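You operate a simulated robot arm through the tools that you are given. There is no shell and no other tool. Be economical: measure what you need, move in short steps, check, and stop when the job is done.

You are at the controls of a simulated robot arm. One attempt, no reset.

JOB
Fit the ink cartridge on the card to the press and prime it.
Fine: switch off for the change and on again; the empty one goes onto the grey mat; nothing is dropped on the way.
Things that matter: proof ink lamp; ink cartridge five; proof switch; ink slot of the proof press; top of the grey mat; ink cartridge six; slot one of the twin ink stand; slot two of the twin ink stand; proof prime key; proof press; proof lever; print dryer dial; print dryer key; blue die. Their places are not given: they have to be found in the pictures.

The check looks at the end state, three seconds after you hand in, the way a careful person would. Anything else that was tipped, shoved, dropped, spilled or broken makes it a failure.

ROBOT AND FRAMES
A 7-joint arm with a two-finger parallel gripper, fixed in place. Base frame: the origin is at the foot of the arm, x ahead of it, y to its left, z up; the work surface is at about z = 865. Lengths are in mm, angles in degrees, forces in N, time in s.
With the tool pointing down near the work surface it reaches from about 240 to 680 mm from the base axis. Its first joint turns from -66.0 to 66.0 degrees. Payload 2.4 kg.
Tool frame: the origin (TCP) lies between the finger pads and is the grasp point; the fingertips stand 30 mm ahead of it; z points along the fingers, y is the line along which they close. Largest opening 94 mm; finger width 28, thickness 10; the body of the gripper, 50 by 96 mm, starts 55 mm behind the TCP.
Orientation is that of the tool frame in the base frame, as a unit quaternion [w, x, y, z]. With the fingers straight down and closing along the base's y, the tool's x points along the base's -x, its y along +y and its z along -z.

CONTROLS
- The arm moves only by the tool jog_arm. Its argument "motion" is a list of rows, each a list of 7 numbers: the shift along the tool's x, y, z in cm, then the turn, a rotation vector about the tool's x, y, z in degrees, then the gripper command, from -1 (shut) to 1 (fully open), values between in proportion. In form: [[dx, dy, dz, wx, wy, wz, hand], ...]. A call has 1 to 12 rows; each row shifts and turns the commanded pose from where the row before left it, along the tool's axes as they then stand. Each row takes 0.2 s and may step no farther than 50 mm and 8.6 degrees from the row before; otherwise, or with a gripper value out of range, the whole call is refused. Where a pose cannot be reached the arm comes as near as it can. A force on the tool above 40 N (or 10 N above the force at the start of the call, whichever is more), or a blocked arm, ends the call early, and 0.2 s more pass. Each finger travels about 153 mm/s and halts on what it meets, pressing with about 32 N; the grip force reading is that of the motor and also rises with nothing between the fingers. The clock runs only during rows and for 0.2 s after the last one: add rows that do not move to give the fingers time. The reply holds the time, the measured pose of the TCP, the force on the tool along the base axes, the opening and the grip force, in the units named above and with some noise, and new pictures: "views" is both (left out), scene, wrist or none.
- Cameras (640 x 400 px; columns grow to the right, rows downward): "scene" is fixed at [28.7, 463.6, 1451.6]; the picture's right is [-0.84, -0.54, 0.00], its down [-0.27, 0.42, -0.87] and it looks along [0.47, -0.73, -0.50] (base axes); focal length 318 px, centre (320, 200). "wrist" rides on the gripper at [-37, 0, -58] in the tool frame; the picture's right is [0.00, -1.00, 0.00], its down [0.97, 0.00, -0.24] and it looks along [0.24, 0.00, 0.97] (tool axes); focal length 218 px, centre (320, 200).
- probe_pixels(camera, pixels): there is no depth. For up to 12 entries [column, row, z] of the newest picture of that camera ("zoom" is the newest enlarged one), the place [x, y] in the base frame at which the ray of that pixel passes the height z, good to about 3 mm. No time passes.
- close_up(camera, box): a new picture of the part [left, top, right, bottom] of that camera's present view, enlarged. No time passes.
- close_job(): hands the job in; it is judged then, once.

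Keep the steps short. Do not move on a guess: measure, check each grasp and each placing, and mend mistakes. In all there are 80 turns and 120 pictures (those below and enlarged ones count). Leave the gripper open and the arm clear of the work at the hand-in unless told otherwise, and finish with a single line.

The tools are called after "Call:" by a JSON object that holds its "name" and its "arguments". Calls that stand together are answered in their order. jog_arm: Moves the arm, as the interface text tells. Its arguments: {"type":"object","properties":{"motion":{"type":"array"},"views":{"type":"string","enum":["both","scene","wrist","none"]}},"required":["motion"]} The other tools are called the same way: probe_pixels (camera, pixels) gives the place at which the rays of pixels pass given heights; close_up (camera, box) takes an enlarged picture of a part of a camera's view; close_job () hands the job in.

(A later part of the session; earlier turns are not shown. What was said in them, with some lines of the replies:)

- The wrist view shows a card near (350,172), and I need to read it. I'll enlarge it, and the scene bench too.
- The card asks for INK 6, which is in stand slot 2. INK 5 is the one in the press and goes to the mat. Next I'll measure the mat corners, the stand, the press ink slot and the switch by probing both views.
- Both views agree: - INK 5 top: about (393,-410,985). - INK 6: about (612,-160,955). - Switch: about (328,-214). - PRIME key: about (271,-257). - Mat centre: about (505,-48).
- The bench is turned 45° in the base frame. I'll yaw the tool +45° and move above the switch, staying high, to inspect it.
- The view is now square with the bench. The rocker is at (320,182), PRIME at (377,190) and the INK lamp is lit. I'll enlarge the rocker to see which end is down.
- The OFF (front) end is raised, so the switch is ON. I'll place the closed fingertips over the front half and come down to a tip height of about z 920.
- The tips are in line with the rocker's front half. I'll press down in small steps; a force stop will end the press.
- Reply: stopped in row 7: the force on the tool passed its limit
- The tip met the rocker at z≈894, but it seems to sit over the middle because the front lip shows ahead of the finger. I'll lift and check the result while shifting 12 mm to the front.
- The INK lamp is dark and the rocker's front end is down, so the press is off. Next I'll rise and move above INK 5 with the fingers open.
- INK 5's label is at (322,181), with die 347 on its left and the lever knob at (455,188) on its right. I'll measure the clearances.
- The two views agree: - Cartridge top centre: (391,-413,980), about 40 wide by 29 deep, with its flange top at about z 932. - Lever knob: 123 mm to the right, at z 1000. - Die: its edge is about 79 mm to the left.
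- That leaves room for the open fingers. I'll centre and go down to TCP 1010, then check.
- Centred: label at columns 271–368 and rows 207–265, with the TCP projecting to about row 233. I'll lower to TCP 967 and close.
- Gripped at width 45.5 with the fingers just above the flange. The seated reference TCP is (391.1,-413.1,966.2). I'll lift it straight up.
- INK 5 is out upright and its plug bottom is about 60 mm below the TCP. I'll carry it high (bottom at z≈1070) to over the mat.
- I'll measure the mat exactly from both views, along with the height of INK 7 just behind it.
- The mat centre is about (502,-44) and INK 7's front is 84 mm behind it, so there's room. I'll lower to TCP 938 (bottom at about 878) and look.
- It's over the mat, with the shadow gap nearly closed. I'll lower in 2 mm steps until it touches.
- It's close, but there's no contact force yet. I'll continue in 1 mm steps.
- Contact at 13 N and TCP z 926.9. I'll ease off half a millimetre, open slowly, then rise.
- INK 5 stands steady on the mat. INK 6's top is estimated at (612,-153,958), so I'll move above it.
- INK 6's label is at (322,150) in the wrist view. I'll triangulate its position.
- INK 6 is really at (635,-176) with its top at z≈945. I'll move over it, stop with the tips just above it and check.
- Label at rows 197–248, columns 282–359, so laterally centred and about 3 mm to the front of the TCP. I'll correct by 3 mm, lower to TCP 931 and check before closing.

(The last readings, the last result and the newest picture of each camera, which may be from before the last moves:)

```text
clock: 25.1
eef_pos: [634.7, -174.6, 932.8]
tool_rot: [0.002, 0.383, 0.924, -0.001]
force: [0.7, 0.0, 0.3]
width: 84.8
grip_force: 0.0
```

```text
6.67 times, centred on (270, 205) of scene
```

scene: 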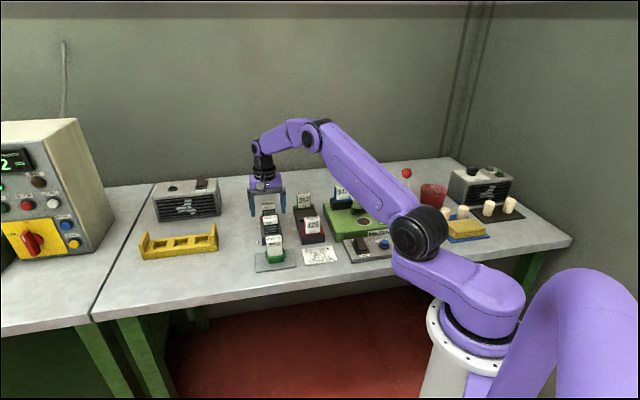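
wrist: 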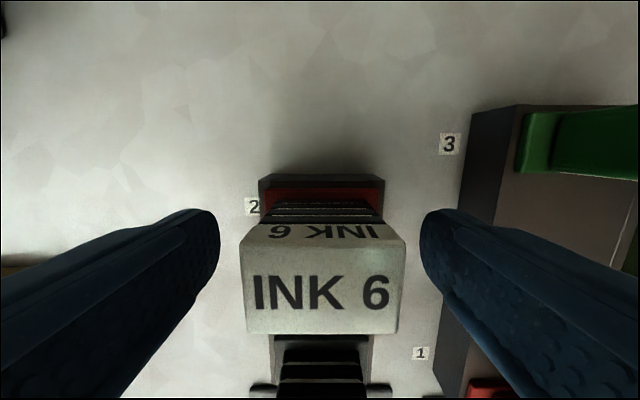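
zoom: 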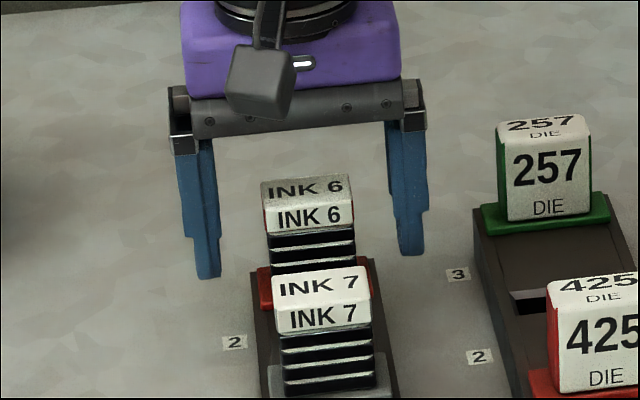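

Compared with INK 5's grasp view (cap width 184 px), this cap is 166 px wide, so about 6 mm lower relative to the gripper. I'll lower 5.5 mm to match that grasp height, then close gently.

Call:
{"name": "jog_arm", "arguments": {"motion": [[0, 0, 0.3, 0, 0, 0, 0.8], [0, 0, 0.25, 0, 0, 0, 0.8], [0, 0, 0, 0, 0, 0, 0.4], [0, 0, 0, 0, 0, 0, 0.15], [0, 0, 0, 0, 0, 0, -0.2], [0, 0, 0, 0, 0, 0, -1], [0, 0, 0, 0, 0, 0, -1]]}}

Call:
{"name": "close_up", "arguments": {"camera": "scene", "box": [230, 175, 310, 235]}}

```text
clock: 26.7
eef_pos: [634.4, -173.5, 925.9]
tool_rot: [0.0, 0.383, 0.924, 0.0]
force: [-0.2, 0.4, -0.2]
width: 45.7
grip_force: 31.8
```

scene: 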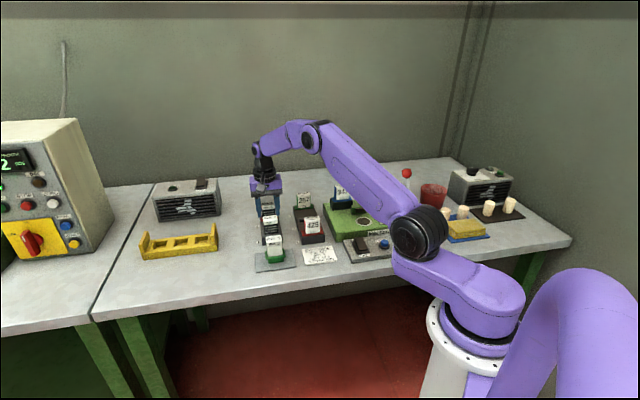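
wrist: 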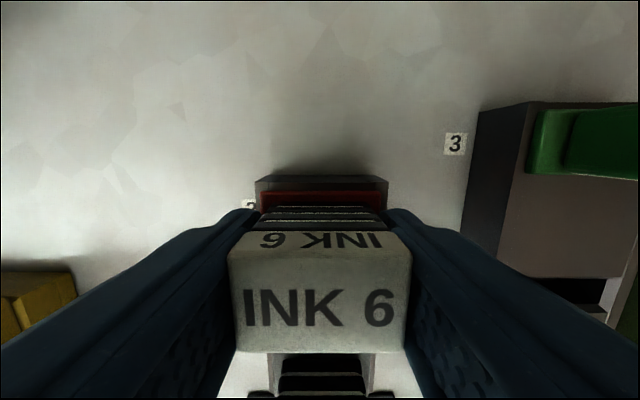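

```text
6.67 times, centred on (270, 205) of scene
```

zoom: 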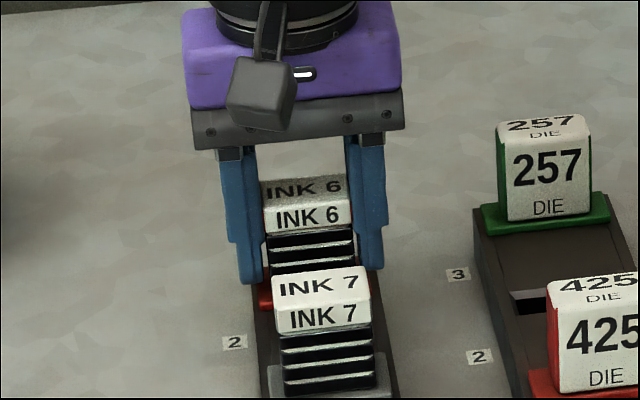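

Gripped, and the view almost matches INK 5's grasp: the cap sits 5 px higher, so 1.2 mm further back in the hand. I'll lift it straight up.

Call:
{"name": "jog_arm", "arguments": {"motion": [[0, 0, -0.5, 0, 0, 0, -1], [0, 0, -1, 0, 0, 0, -1], [0, 0, -2, 0, 0, 0, -1], [0, 0, -3, 0, 0, 0, -1], [0, 0, -4, 0, 0, 0, -1], [0, 0, -4.5, 0, 0, 0, -1], [0, 0, -4.5, 0, 0, 0, -1], [0, 0, 0, 0, 0, 0, -1]]}}

Call:
{"name": "close_up", "arguments": {"camera": "scene", "box": [220, 120, 348, 220]}}

```text
clock: 28.5
eef_pos: [634.8, -173.3, 1122.3]
tool_rot: [-0.001, 0.383, 0.924, 0.0]
force: [0.3, -0.3, -0.1]
width: 45.7
grip_force: 31.5
```

scene: 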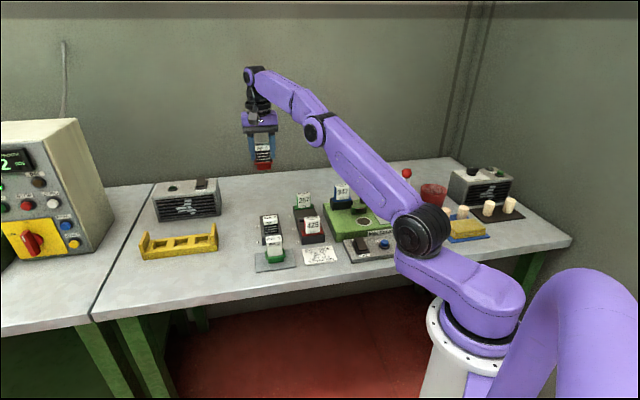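
wrist: 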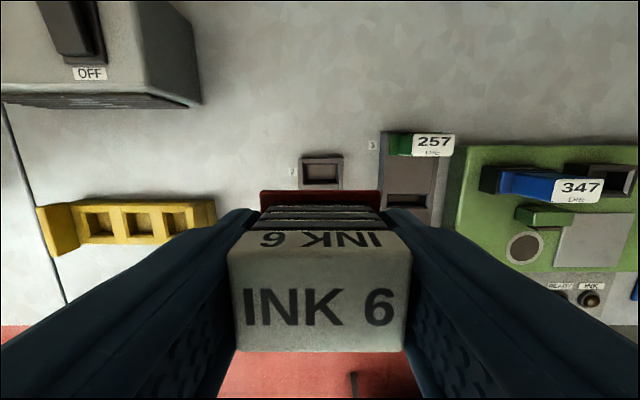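

```text
4.00 times, centred on (284, 170) of scene
```

zoom: 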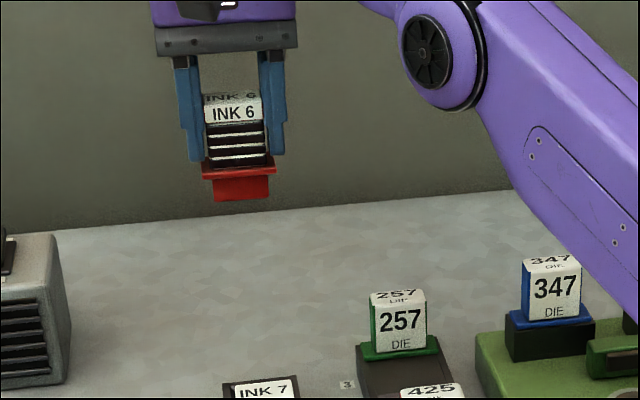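

INK 6 is held upright and clear. I'll carry it high to above the press slot, TCP target (390.2,-412.3).

Call:
{"name": "jog_arm", "arguments": {"motion": [[0, -2, 0, 0, 0, 0, -1], [0.1, -3.7, 0, 0, 0, 0, -1], [0, -3.7, 0, 0, 0, 0, -1], [0.1, -3.7, 0, 0, 0, 0, -1], [0, -3.7, 0, 0, 0, 0, -1], [0.1, -3.7, 0, 0, 0, 0, -1], [0, -3.7, 0, 0, 0, 0, -1], [0.1, -3.7, 0, 0, 0, 0, -1], [0, -3.7, 0, 0, 0, 0, -1], [0, -2.6, 0, 0, 0, 0, -1], [0, 0, 0, 0, 0, 0, -1]], "views": "scene"}}

```text
clock: 30.9
eef_pos: [389.3, -412.9, 1122.4]
tool_rot: [0.001, 0.383, 0.924, 0.0]
force: [0.3, 0.1, -0.3]
width: 45.4
grip_force: 32.0
```

scene: 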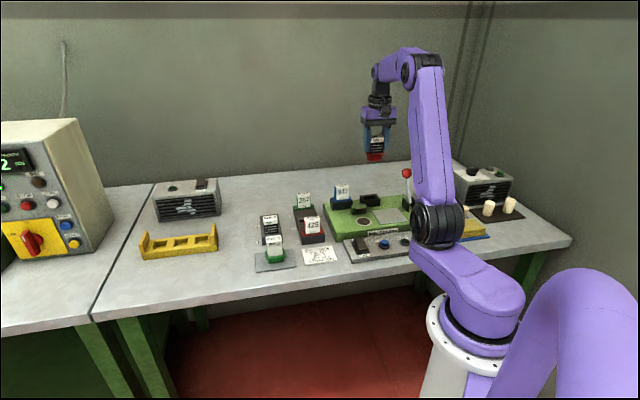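

I'm 1 mm off. I'll correct that and descend to TCP 1000, with the plug just above the slot.

Call:
{"name": "jog_arm", "arguments": {"motion": [[0, 0.1, 3, 0, 0, 0, -1], [0, 0, 4, 0, 0, 0, -1], [0, 0, 3, 0, 0, 0, -1], [0, 0, 2.2, 0, 0, 0, -1], [0, 0, 0, 0, 0, 0, -1], [0, 0, 0, 0, 0, 0, -1]]}}

Call:
{"name": "close_up", "arguments": {"camera": "scene", "box": [330, 155, 410, 215]}}

```text
clock: 32.3
eef_pos: [390.3, -411.3, 1000.5]
tool_rot: [0.001, 0.383, 0.924, 0.0]
force: [-0.1, -0.5, -1.1]
width: 45.7
grip_force: 31.9
```

scene: 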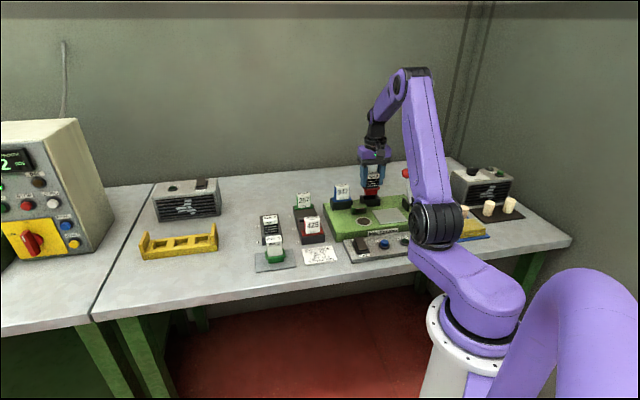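
wrist: 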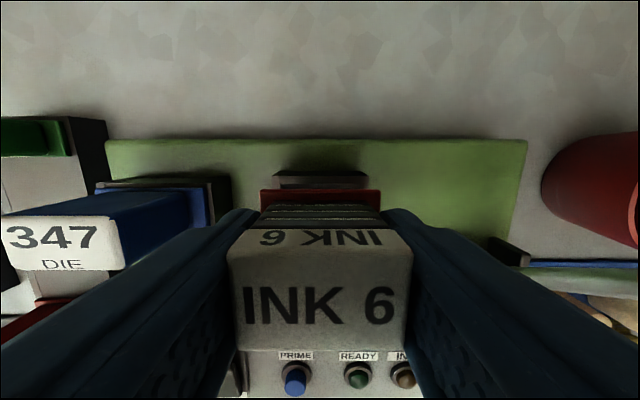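

```text
6.67 times, centred on (370, 185) of scene
```

zoom: 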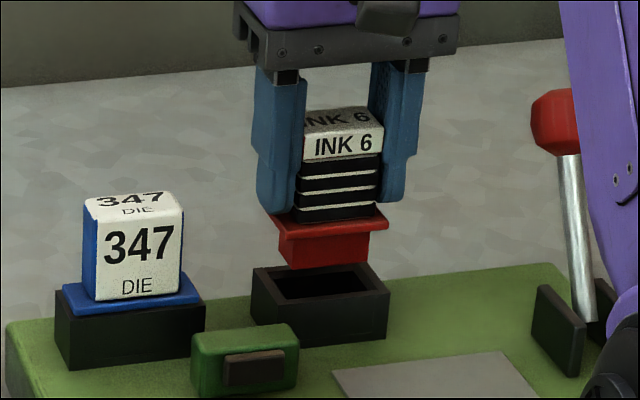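

The plug hangs right over the opening with no force. I'll lower in small steps and watch the force.

Call:
{"name": "jog_arm", "arguments": {"motion": [[0, 0, 0.5, 0, 0, 0, -1], [0, 0, 0.4, 0, 0, 0, -1], [0, 0, 0.3, 0, 0, 0, -1], [0, 0, 0.3, 0, 0, 0, -1], [0, 0, 0.3, 0, 0, 0, -1], [0, 0, 0, 0, 0, 0, -1]]}}

Call:
{"name": "close_up", "arguments": {"camera": "scene", "box": [330, 155, 410, 215]}}

```text
clock: 33.7
eef_pos: [390.7, -412.4, 983.1]
tool_rot: [0.001, 0.383, 0.924, -0.001]
force: [-0.3, 0.7, -1.6]
width: 45.4
grip_force: 32.0
```

scene: 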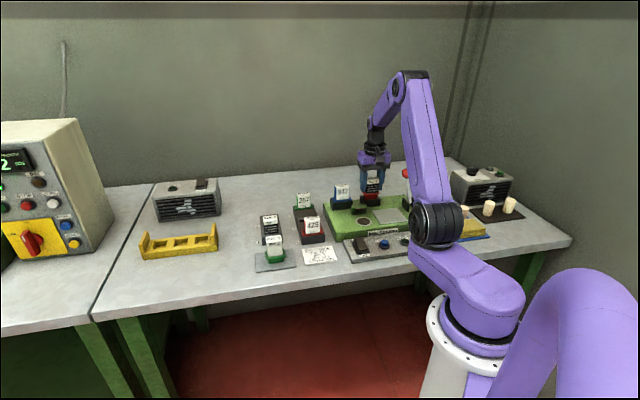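
wrist: 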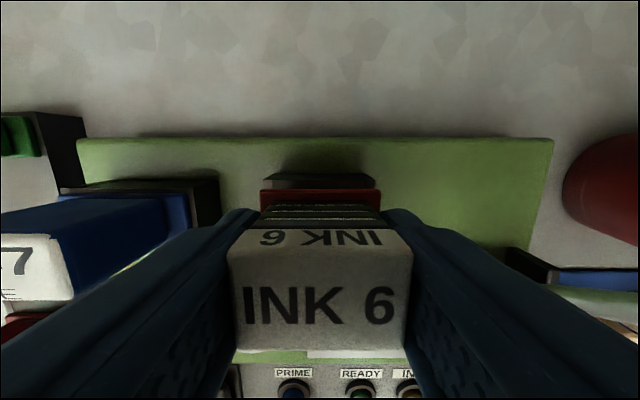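

```text
6.67 times, centred on (370, 185) of scene
```

zoom: 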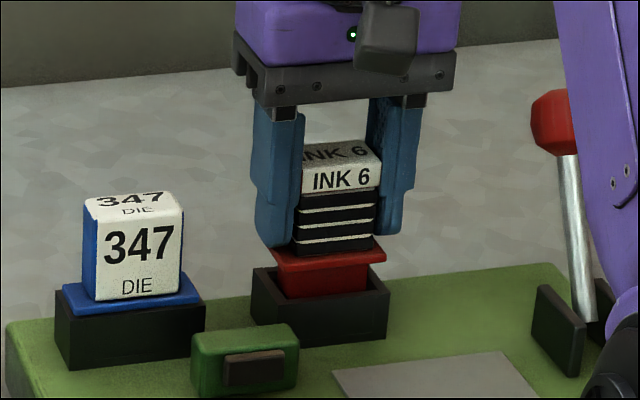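

It's entering the slot cleanly. I'll keep going down to about 966.

Call:
{"name": "jog_arm", "arguments": {"motion": [[0, 0, 0.4, 0, 0, 0, -1], [0, 0, 0.4, 0, 0, 0, -1], [0, 0, 0.3, 0, 0, 0, -1], [0, 0, 0.2, 0, 0, 0, -1], [0, 0, 0.2, 0, 0, 0, -1], [0, 0, 0.1, 0, 0, 0, -1], [0, 0, 0, 0, 0, 0, -1]]}}

Call:
{"name": "close_up", "arguments": {"camera": "scene", "box": [330, 155, 410, 215]}}

```text
clock: 35.3
eef_pos: [390.5, -412.4, 966.3]
tool_rot: [0.001, 0.382, 0.924, 0.0]
force: [-2.2, 3.3, 9.5]
width: 45.6
grip_force: 32.1
```

scene: 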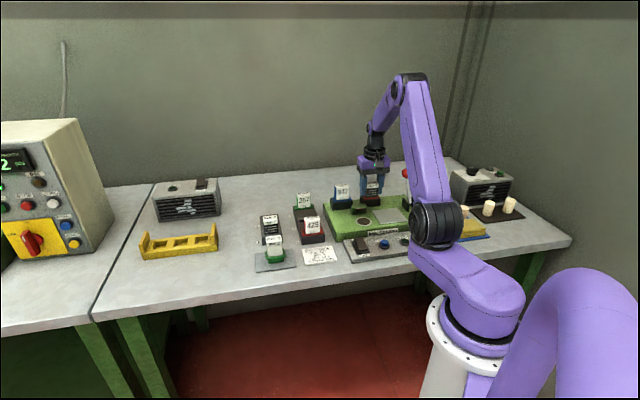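
wrist: 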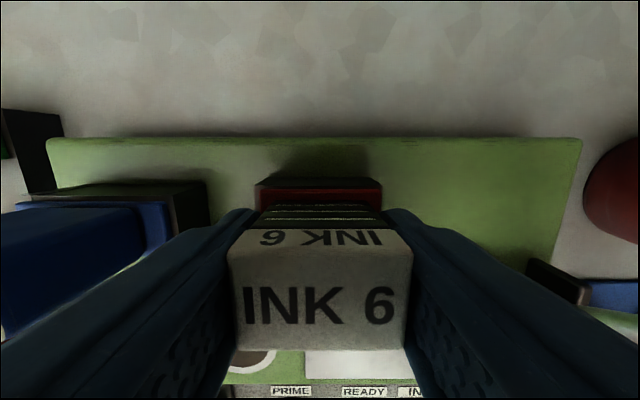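

```text
6.67 times, centred on (370, 185) of scene
```

zoom: 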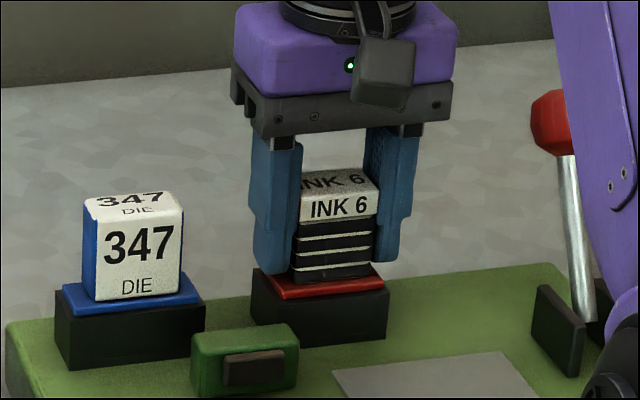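

The flange sits on the holder with 9.5 N of contact. I'll press one last millimetre, release, and rise.

Call:
{"name": "jog_arm", "arguments": {"motion": [[0, 0, 0.1, 0, 0, 0, -1], [0, 0, 0, 0, 0, 0, -1], [0, 0, -0.1, 0, 0, 0, 0], [0, 0, 0, 0, 0, 0, 0.3], [0, 0, 0, 0, 0, 0, 0.7], [0, 0, -1.5, 0, 0, 0, 0.7], [0, 0, -3.5, 0, 0, 0, 0.7], [0, 0, -4, 0, 0, 0, 0.7], [0, 0, -4, 0, 0, 0, 0.7], [0, 0, -4, 0, 0, 0, 0.7], [0, 0, 0, 0, 0, 0, 0.7]]}}

Call:
{"name": "close_up", "arguments": {"camera": "scene", "box": [320, 165, 432, 235]}}

```text
clock: 37.7
eef_pos: [389.8, -411.6, 1135.9]
tool_rot: [0.001, 0.383, 0.924, 0.0]
force: [-0.8, -0.1, 0.5]
width: 80.1
grip_force: 0.0
```

scene: 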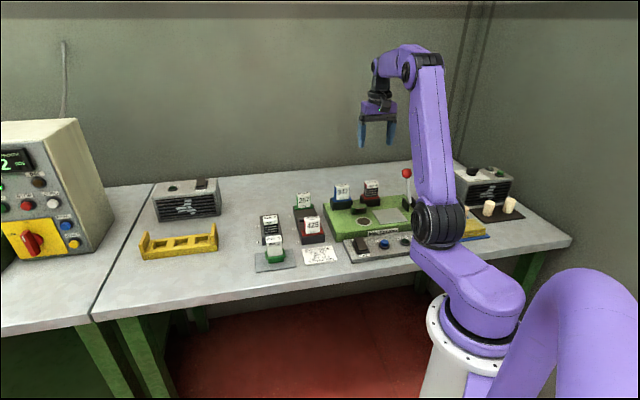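
wrist: 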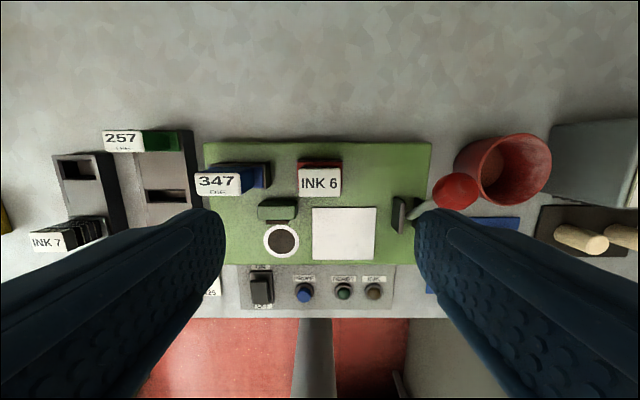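

```text
5.71 times, centred on (376, 200) of scene
```

zoom: 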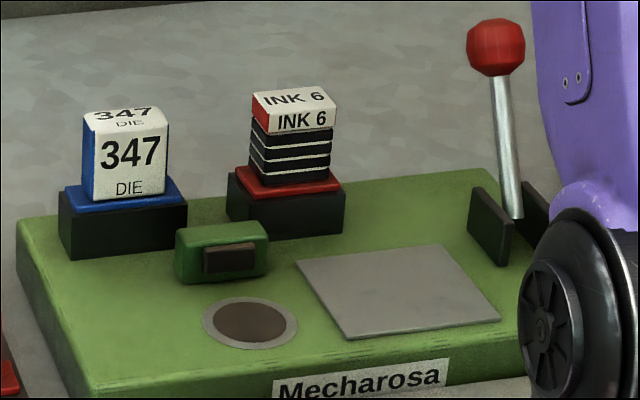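

INK 6 is fitted upright. Next is switching on: the ON (rear) end of the rocker, finger target about (339.6,-224.6). I'll travel high with the fingers closed, then descend to TCP 955.

Call:
{"name": "jog_arm", "arguments": {"motion": [[4.2, 2.4, 0, 0, 0, 0, 0], [4.2, 2.4, 0, 0, 0, 0, -1], [4.2, 2.4, 0, 0, 0, 0, -1], [4.17, 2.47, 0, 0, 0, 0, -1], [0, 0, 4.5, 0, 0, 0, -1], [0, 0, 4.5, 0, 0, 0, -1], [0, 0, 4.5, 0, 0, 0, -1], [0, 0, 4, 0, 0, 0, -1], [0, 0, 0, 0, 0, 0, -1]]}}

Call:
{"name": "close_up", "arguments": {"camera": "scene", "box": [330, 205, 426, 265]}}

```text
clock: 39.7
eef_pos: [339.0, -224.7, 960.3]
tool_rot: [0.0, 0.383, 0.924, 0.0]
force: [0.5, -0.5, 0.0]
width: 0.1
grip_force: 32.0
```

scene: 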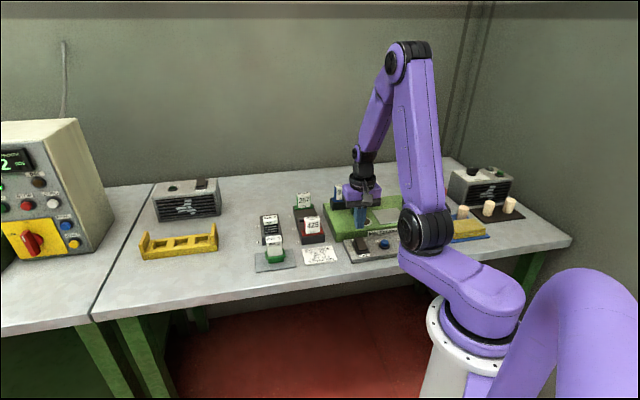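
wrist: 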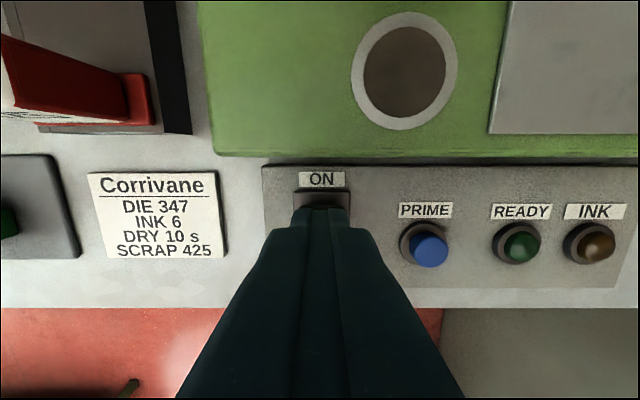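

```text
6.67 times, centred on (378, 235) of scene
```

zoom: 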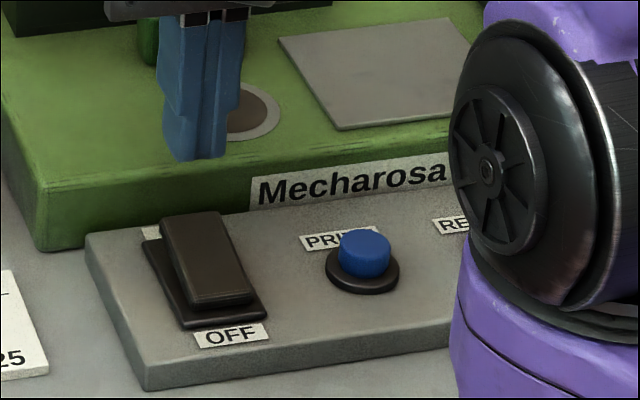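

The tip is over the rear half of the rocker and clear of the press body. I'll press down in small steps.

Call:
{"name": "jog_arm", "arguments": {"motion": [[0, 0, 1, 0, 0, 0, -1], [0, 0, 1, 0, 0, 0, -1], [0, 0, 0.5, 0, 0, 0, -1], [0, 0, 0.4, 0, 0, 0, -1], [0, 0, 0.4, 0, 0, 0, -1], [0, 0, 0.4, 0, 0, 0, -1], [0, 0, 0.3, 0, 0, 0, -1]], "views": "wrist"}}

```text
clock: 41.3
eef_pos: [340.6, -224.8, 922.4]
tool_rot: [0.001, 0.383, 0.924, 0.0]
force: [-3.6, 3.1, 35.5]
width: 0.1
grip_force: 31.9
```

wrist: 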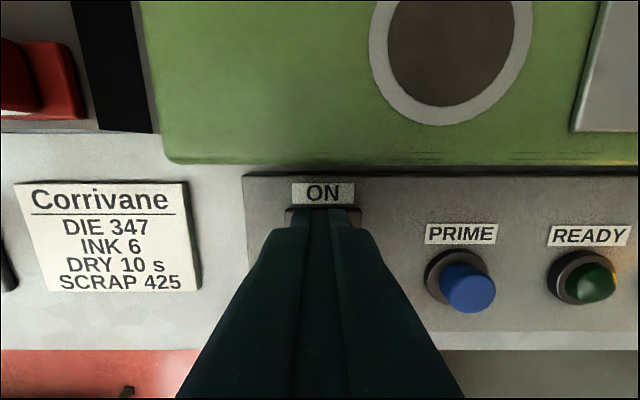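

The READY lamp shows a glow, as if the INK lamp is lit beside it. I'll lift and check the switch and lamps.

Call:
{"name": "jog_arm", "arguments": {"motion": [[0, 0, -3, 0, 0, 0, -1], [0, 0, -3, 0, 0, 0, -1], [0, 0, 0, 0, 0, 0, -1]]}}

Call:
{"name": "close_up", "arguments": {"camera": "scene", "box": [330, 205, 426, 265]}}

Call:
{"name": "probe_pixels", "arguments": {"camera": "wrist", "pixels": [[424, 246, 895], [424, 246, 900]]}}

```text
clock: 42.1
eef_pos: [340.9, -225.8, 981.9]
tool_rot: [0.001, 0.382, 0.924, 0.0]
force: [-0.7, 0.4, 0.9]
width: 0.3
grip_force: 31.8
```

scene: 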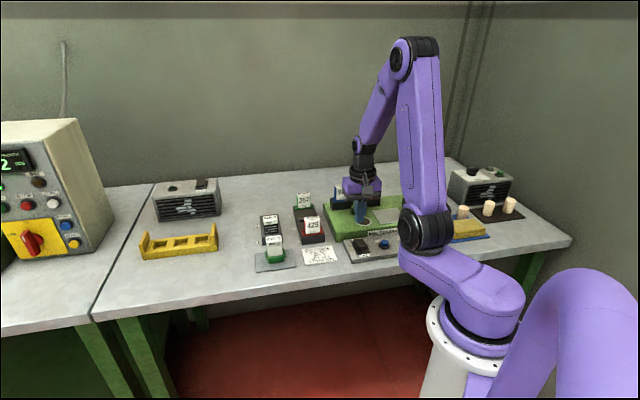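
wrist: 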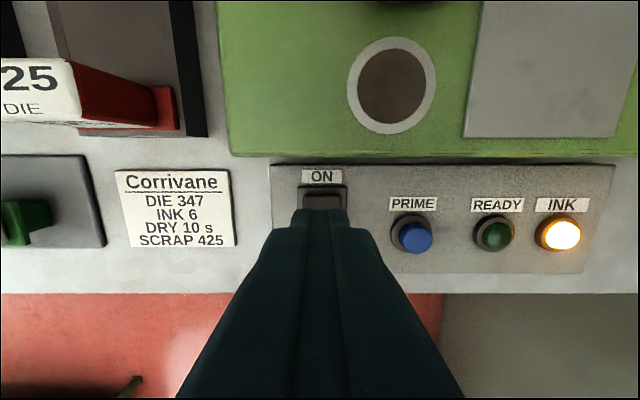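

```text
6.67 times, centred on (378, 235) of scene
```

zoom: 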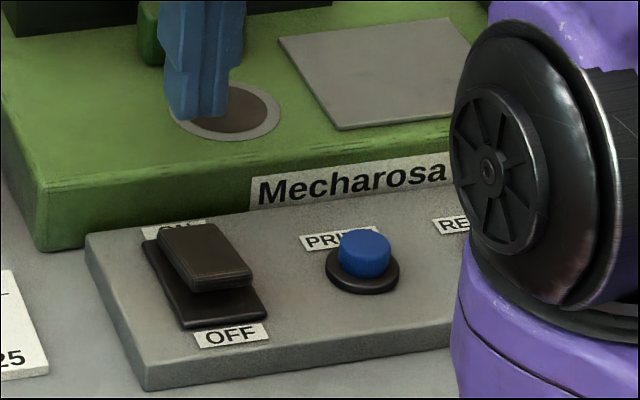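

```text
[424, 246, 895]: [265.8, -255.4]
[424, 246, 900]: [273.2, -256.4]
```

The switch is on and the INK lamp is lit, awaiting priming. I'll fix the PRIME cap position: wrist (417,238), scene (384.5,241.5).

Call:
{"name": "probe_pixels", "arguments": {"camera": "wrist", "pixels": [[417, 238, 890], [417, 238, 895], [417, 238, 900], [411, 234, 882]]}}

Call:
{"name": "probe_pixels", "arguments": {"camera": "scene", "pixels": [[384.5, 241, 890], [384.5, 241, 895], [384.5, 241, 900], [384.3, 245.5, 882]]}}

```text
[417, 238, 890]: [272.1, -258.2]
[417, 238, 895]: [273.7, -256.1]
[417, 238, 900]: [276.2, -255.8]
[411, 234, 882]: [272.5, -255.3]
```

```text
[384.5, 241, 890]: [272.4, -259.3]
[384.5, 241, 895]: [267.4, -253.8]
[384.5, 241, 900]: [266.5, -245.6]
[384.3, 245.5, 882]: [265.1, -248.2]
```

PRIME is at about (272,-257) with its top near z 891. I'll move over it and stop with the tip at about z 905.

Call:
{"name": "jog_arm", "arguments": {"motion": [[1.35, -3.5, 0, 0, 0, 0, -1], [1.32, -3.58, 0, 0, 0, 0, -1], [0, 0, 2.5, 0, 0, 0, -1], [0, 0, 2, 0, 0, 0, -1], [0, 0, 0, 0, 0, 0, -1]]}}

Call:
{"name": "close_up", "arguments": {"camera": "scene", "box": [330, 205, 426, 265]}}

```text
clock: 43.3
eef_pos: [271.8, -256.9, 936.5]
tool_rot: [0.001, 0.382, 0.924, 0.0]
force: [-0.1, 0.1, 0.9]
width: 0.0
grip_force: 32.2
```

scene: 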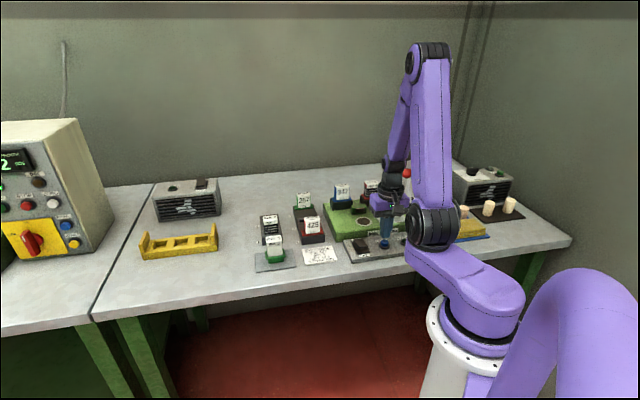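
wrist: 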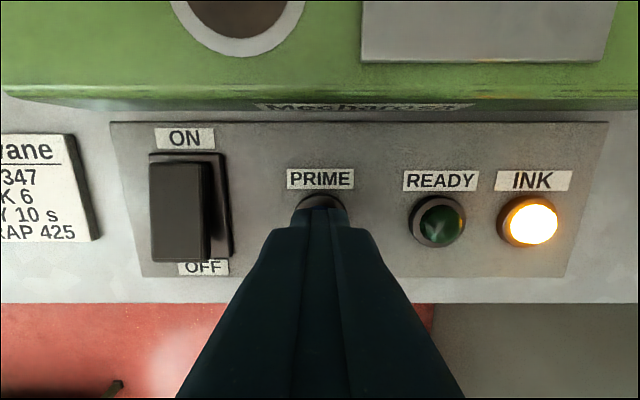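

```text
6.67 times, centred on (378, 235) of scene
```

zoom: 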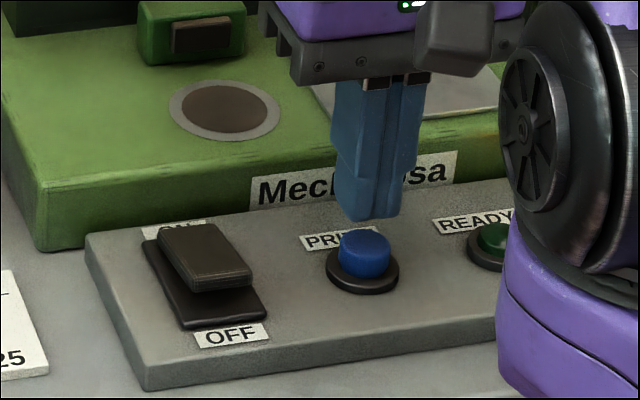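

The tip is centred over PRIME. I'll press in 2 mm steps; the force limit protects it.

Call:
{"name": "jog_arm", "arguments": {"motion": [[0, 0, 0.5, 0, 0, 0, -1], [0, 0, 0.3, 0, 0, 0, -1], [0, 0, 0.3, 0, 0, 0, -1], [0, 0, 0.2, 0, 0, 0, -1], [0, 0, 0.2, 0, 0, 0, -1], [0, 0, 0.2, 0, 0, 0, -1], [0, 0, 0.2, 0, 0, 0, -1], [0, 0, 0.2, 0, 0, 0, -1]], "views": "wrist"}}

```text
clock: 45.1
eef_pos: [271.3, -257.0, 917.3]
tool_rot: [0.002, 0.383, 0.924, -0.001]
force: [-3.0, 4.8, 25.1]
width: 0.0
grip_force: 32.2
stopped in row 8: the force on the tool passed its limit (the readings are from after the stop); the commanded pose is now the measured one
```

wrist: 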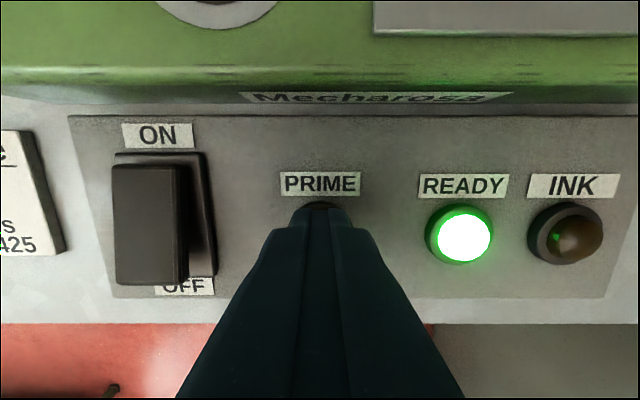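

READY is lit and INK is dark, so the press is primed. I'll rise clear, open the gripper and do a final check.

Call:
{"name": "jog_arm", "arguments": {"motion": [[0, 0, -3, 0, 0, 0, -1], [0, 0, -4, 0, 0, 0, -1], [0, 0, -4.5, 0, 0, 0, 0], [0, 0, -4.5, 0, 0, 0, 1], [0, 0, -4.5, 0, 0, 0, 1], [0, 0, 0, 0, 0, 0, 1]]}}

Call:
{"name": "close_up", "arguments": {"camera": "scene", "box": [240, 160, 440, 280]}}

```text
clock: 46.5
eef_pos: [271.0, -258.2, 1122.1]
tool_rot: [0.001, 0.382, 0.924, 0.0]
force: [0.5, -0.1, -0.1]
width: 93.8
grip_force: 0.0
```

scene: 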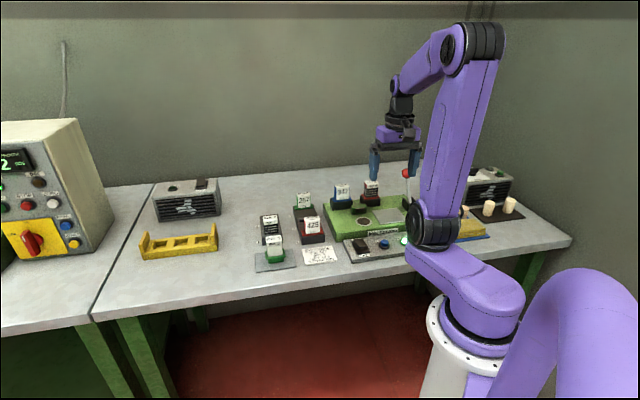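
wrist: 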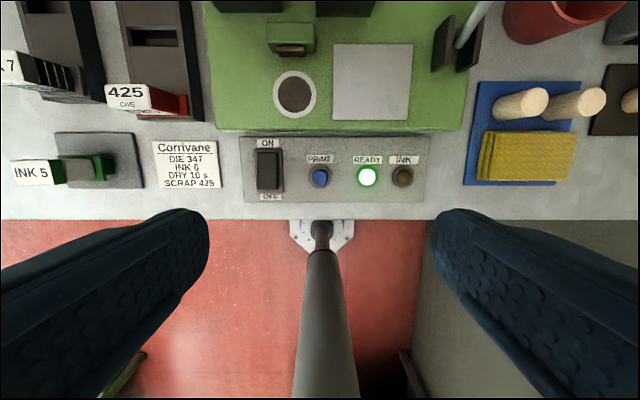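

```text
3.20 times, centred on (340, 220) of scene
```

zoom: 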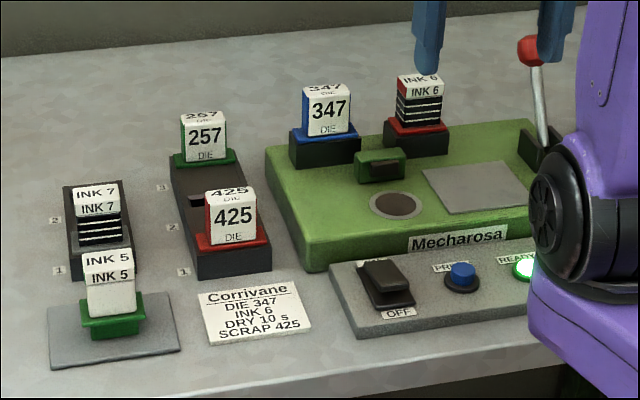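

INK 6 is fitted, the switch is on, READY is lit, INK 5 stands on the mat and nothing else moved. The gripper is open and clear, so I'm handing in.

Call:
{"name": "close_job", "arguments": {}}

```text
The job is handed in.
```

Job handed in: ink cartridge six is fitted and primed with READY lit, the switch is back on, and empty cartridge five stands on the grey mat.
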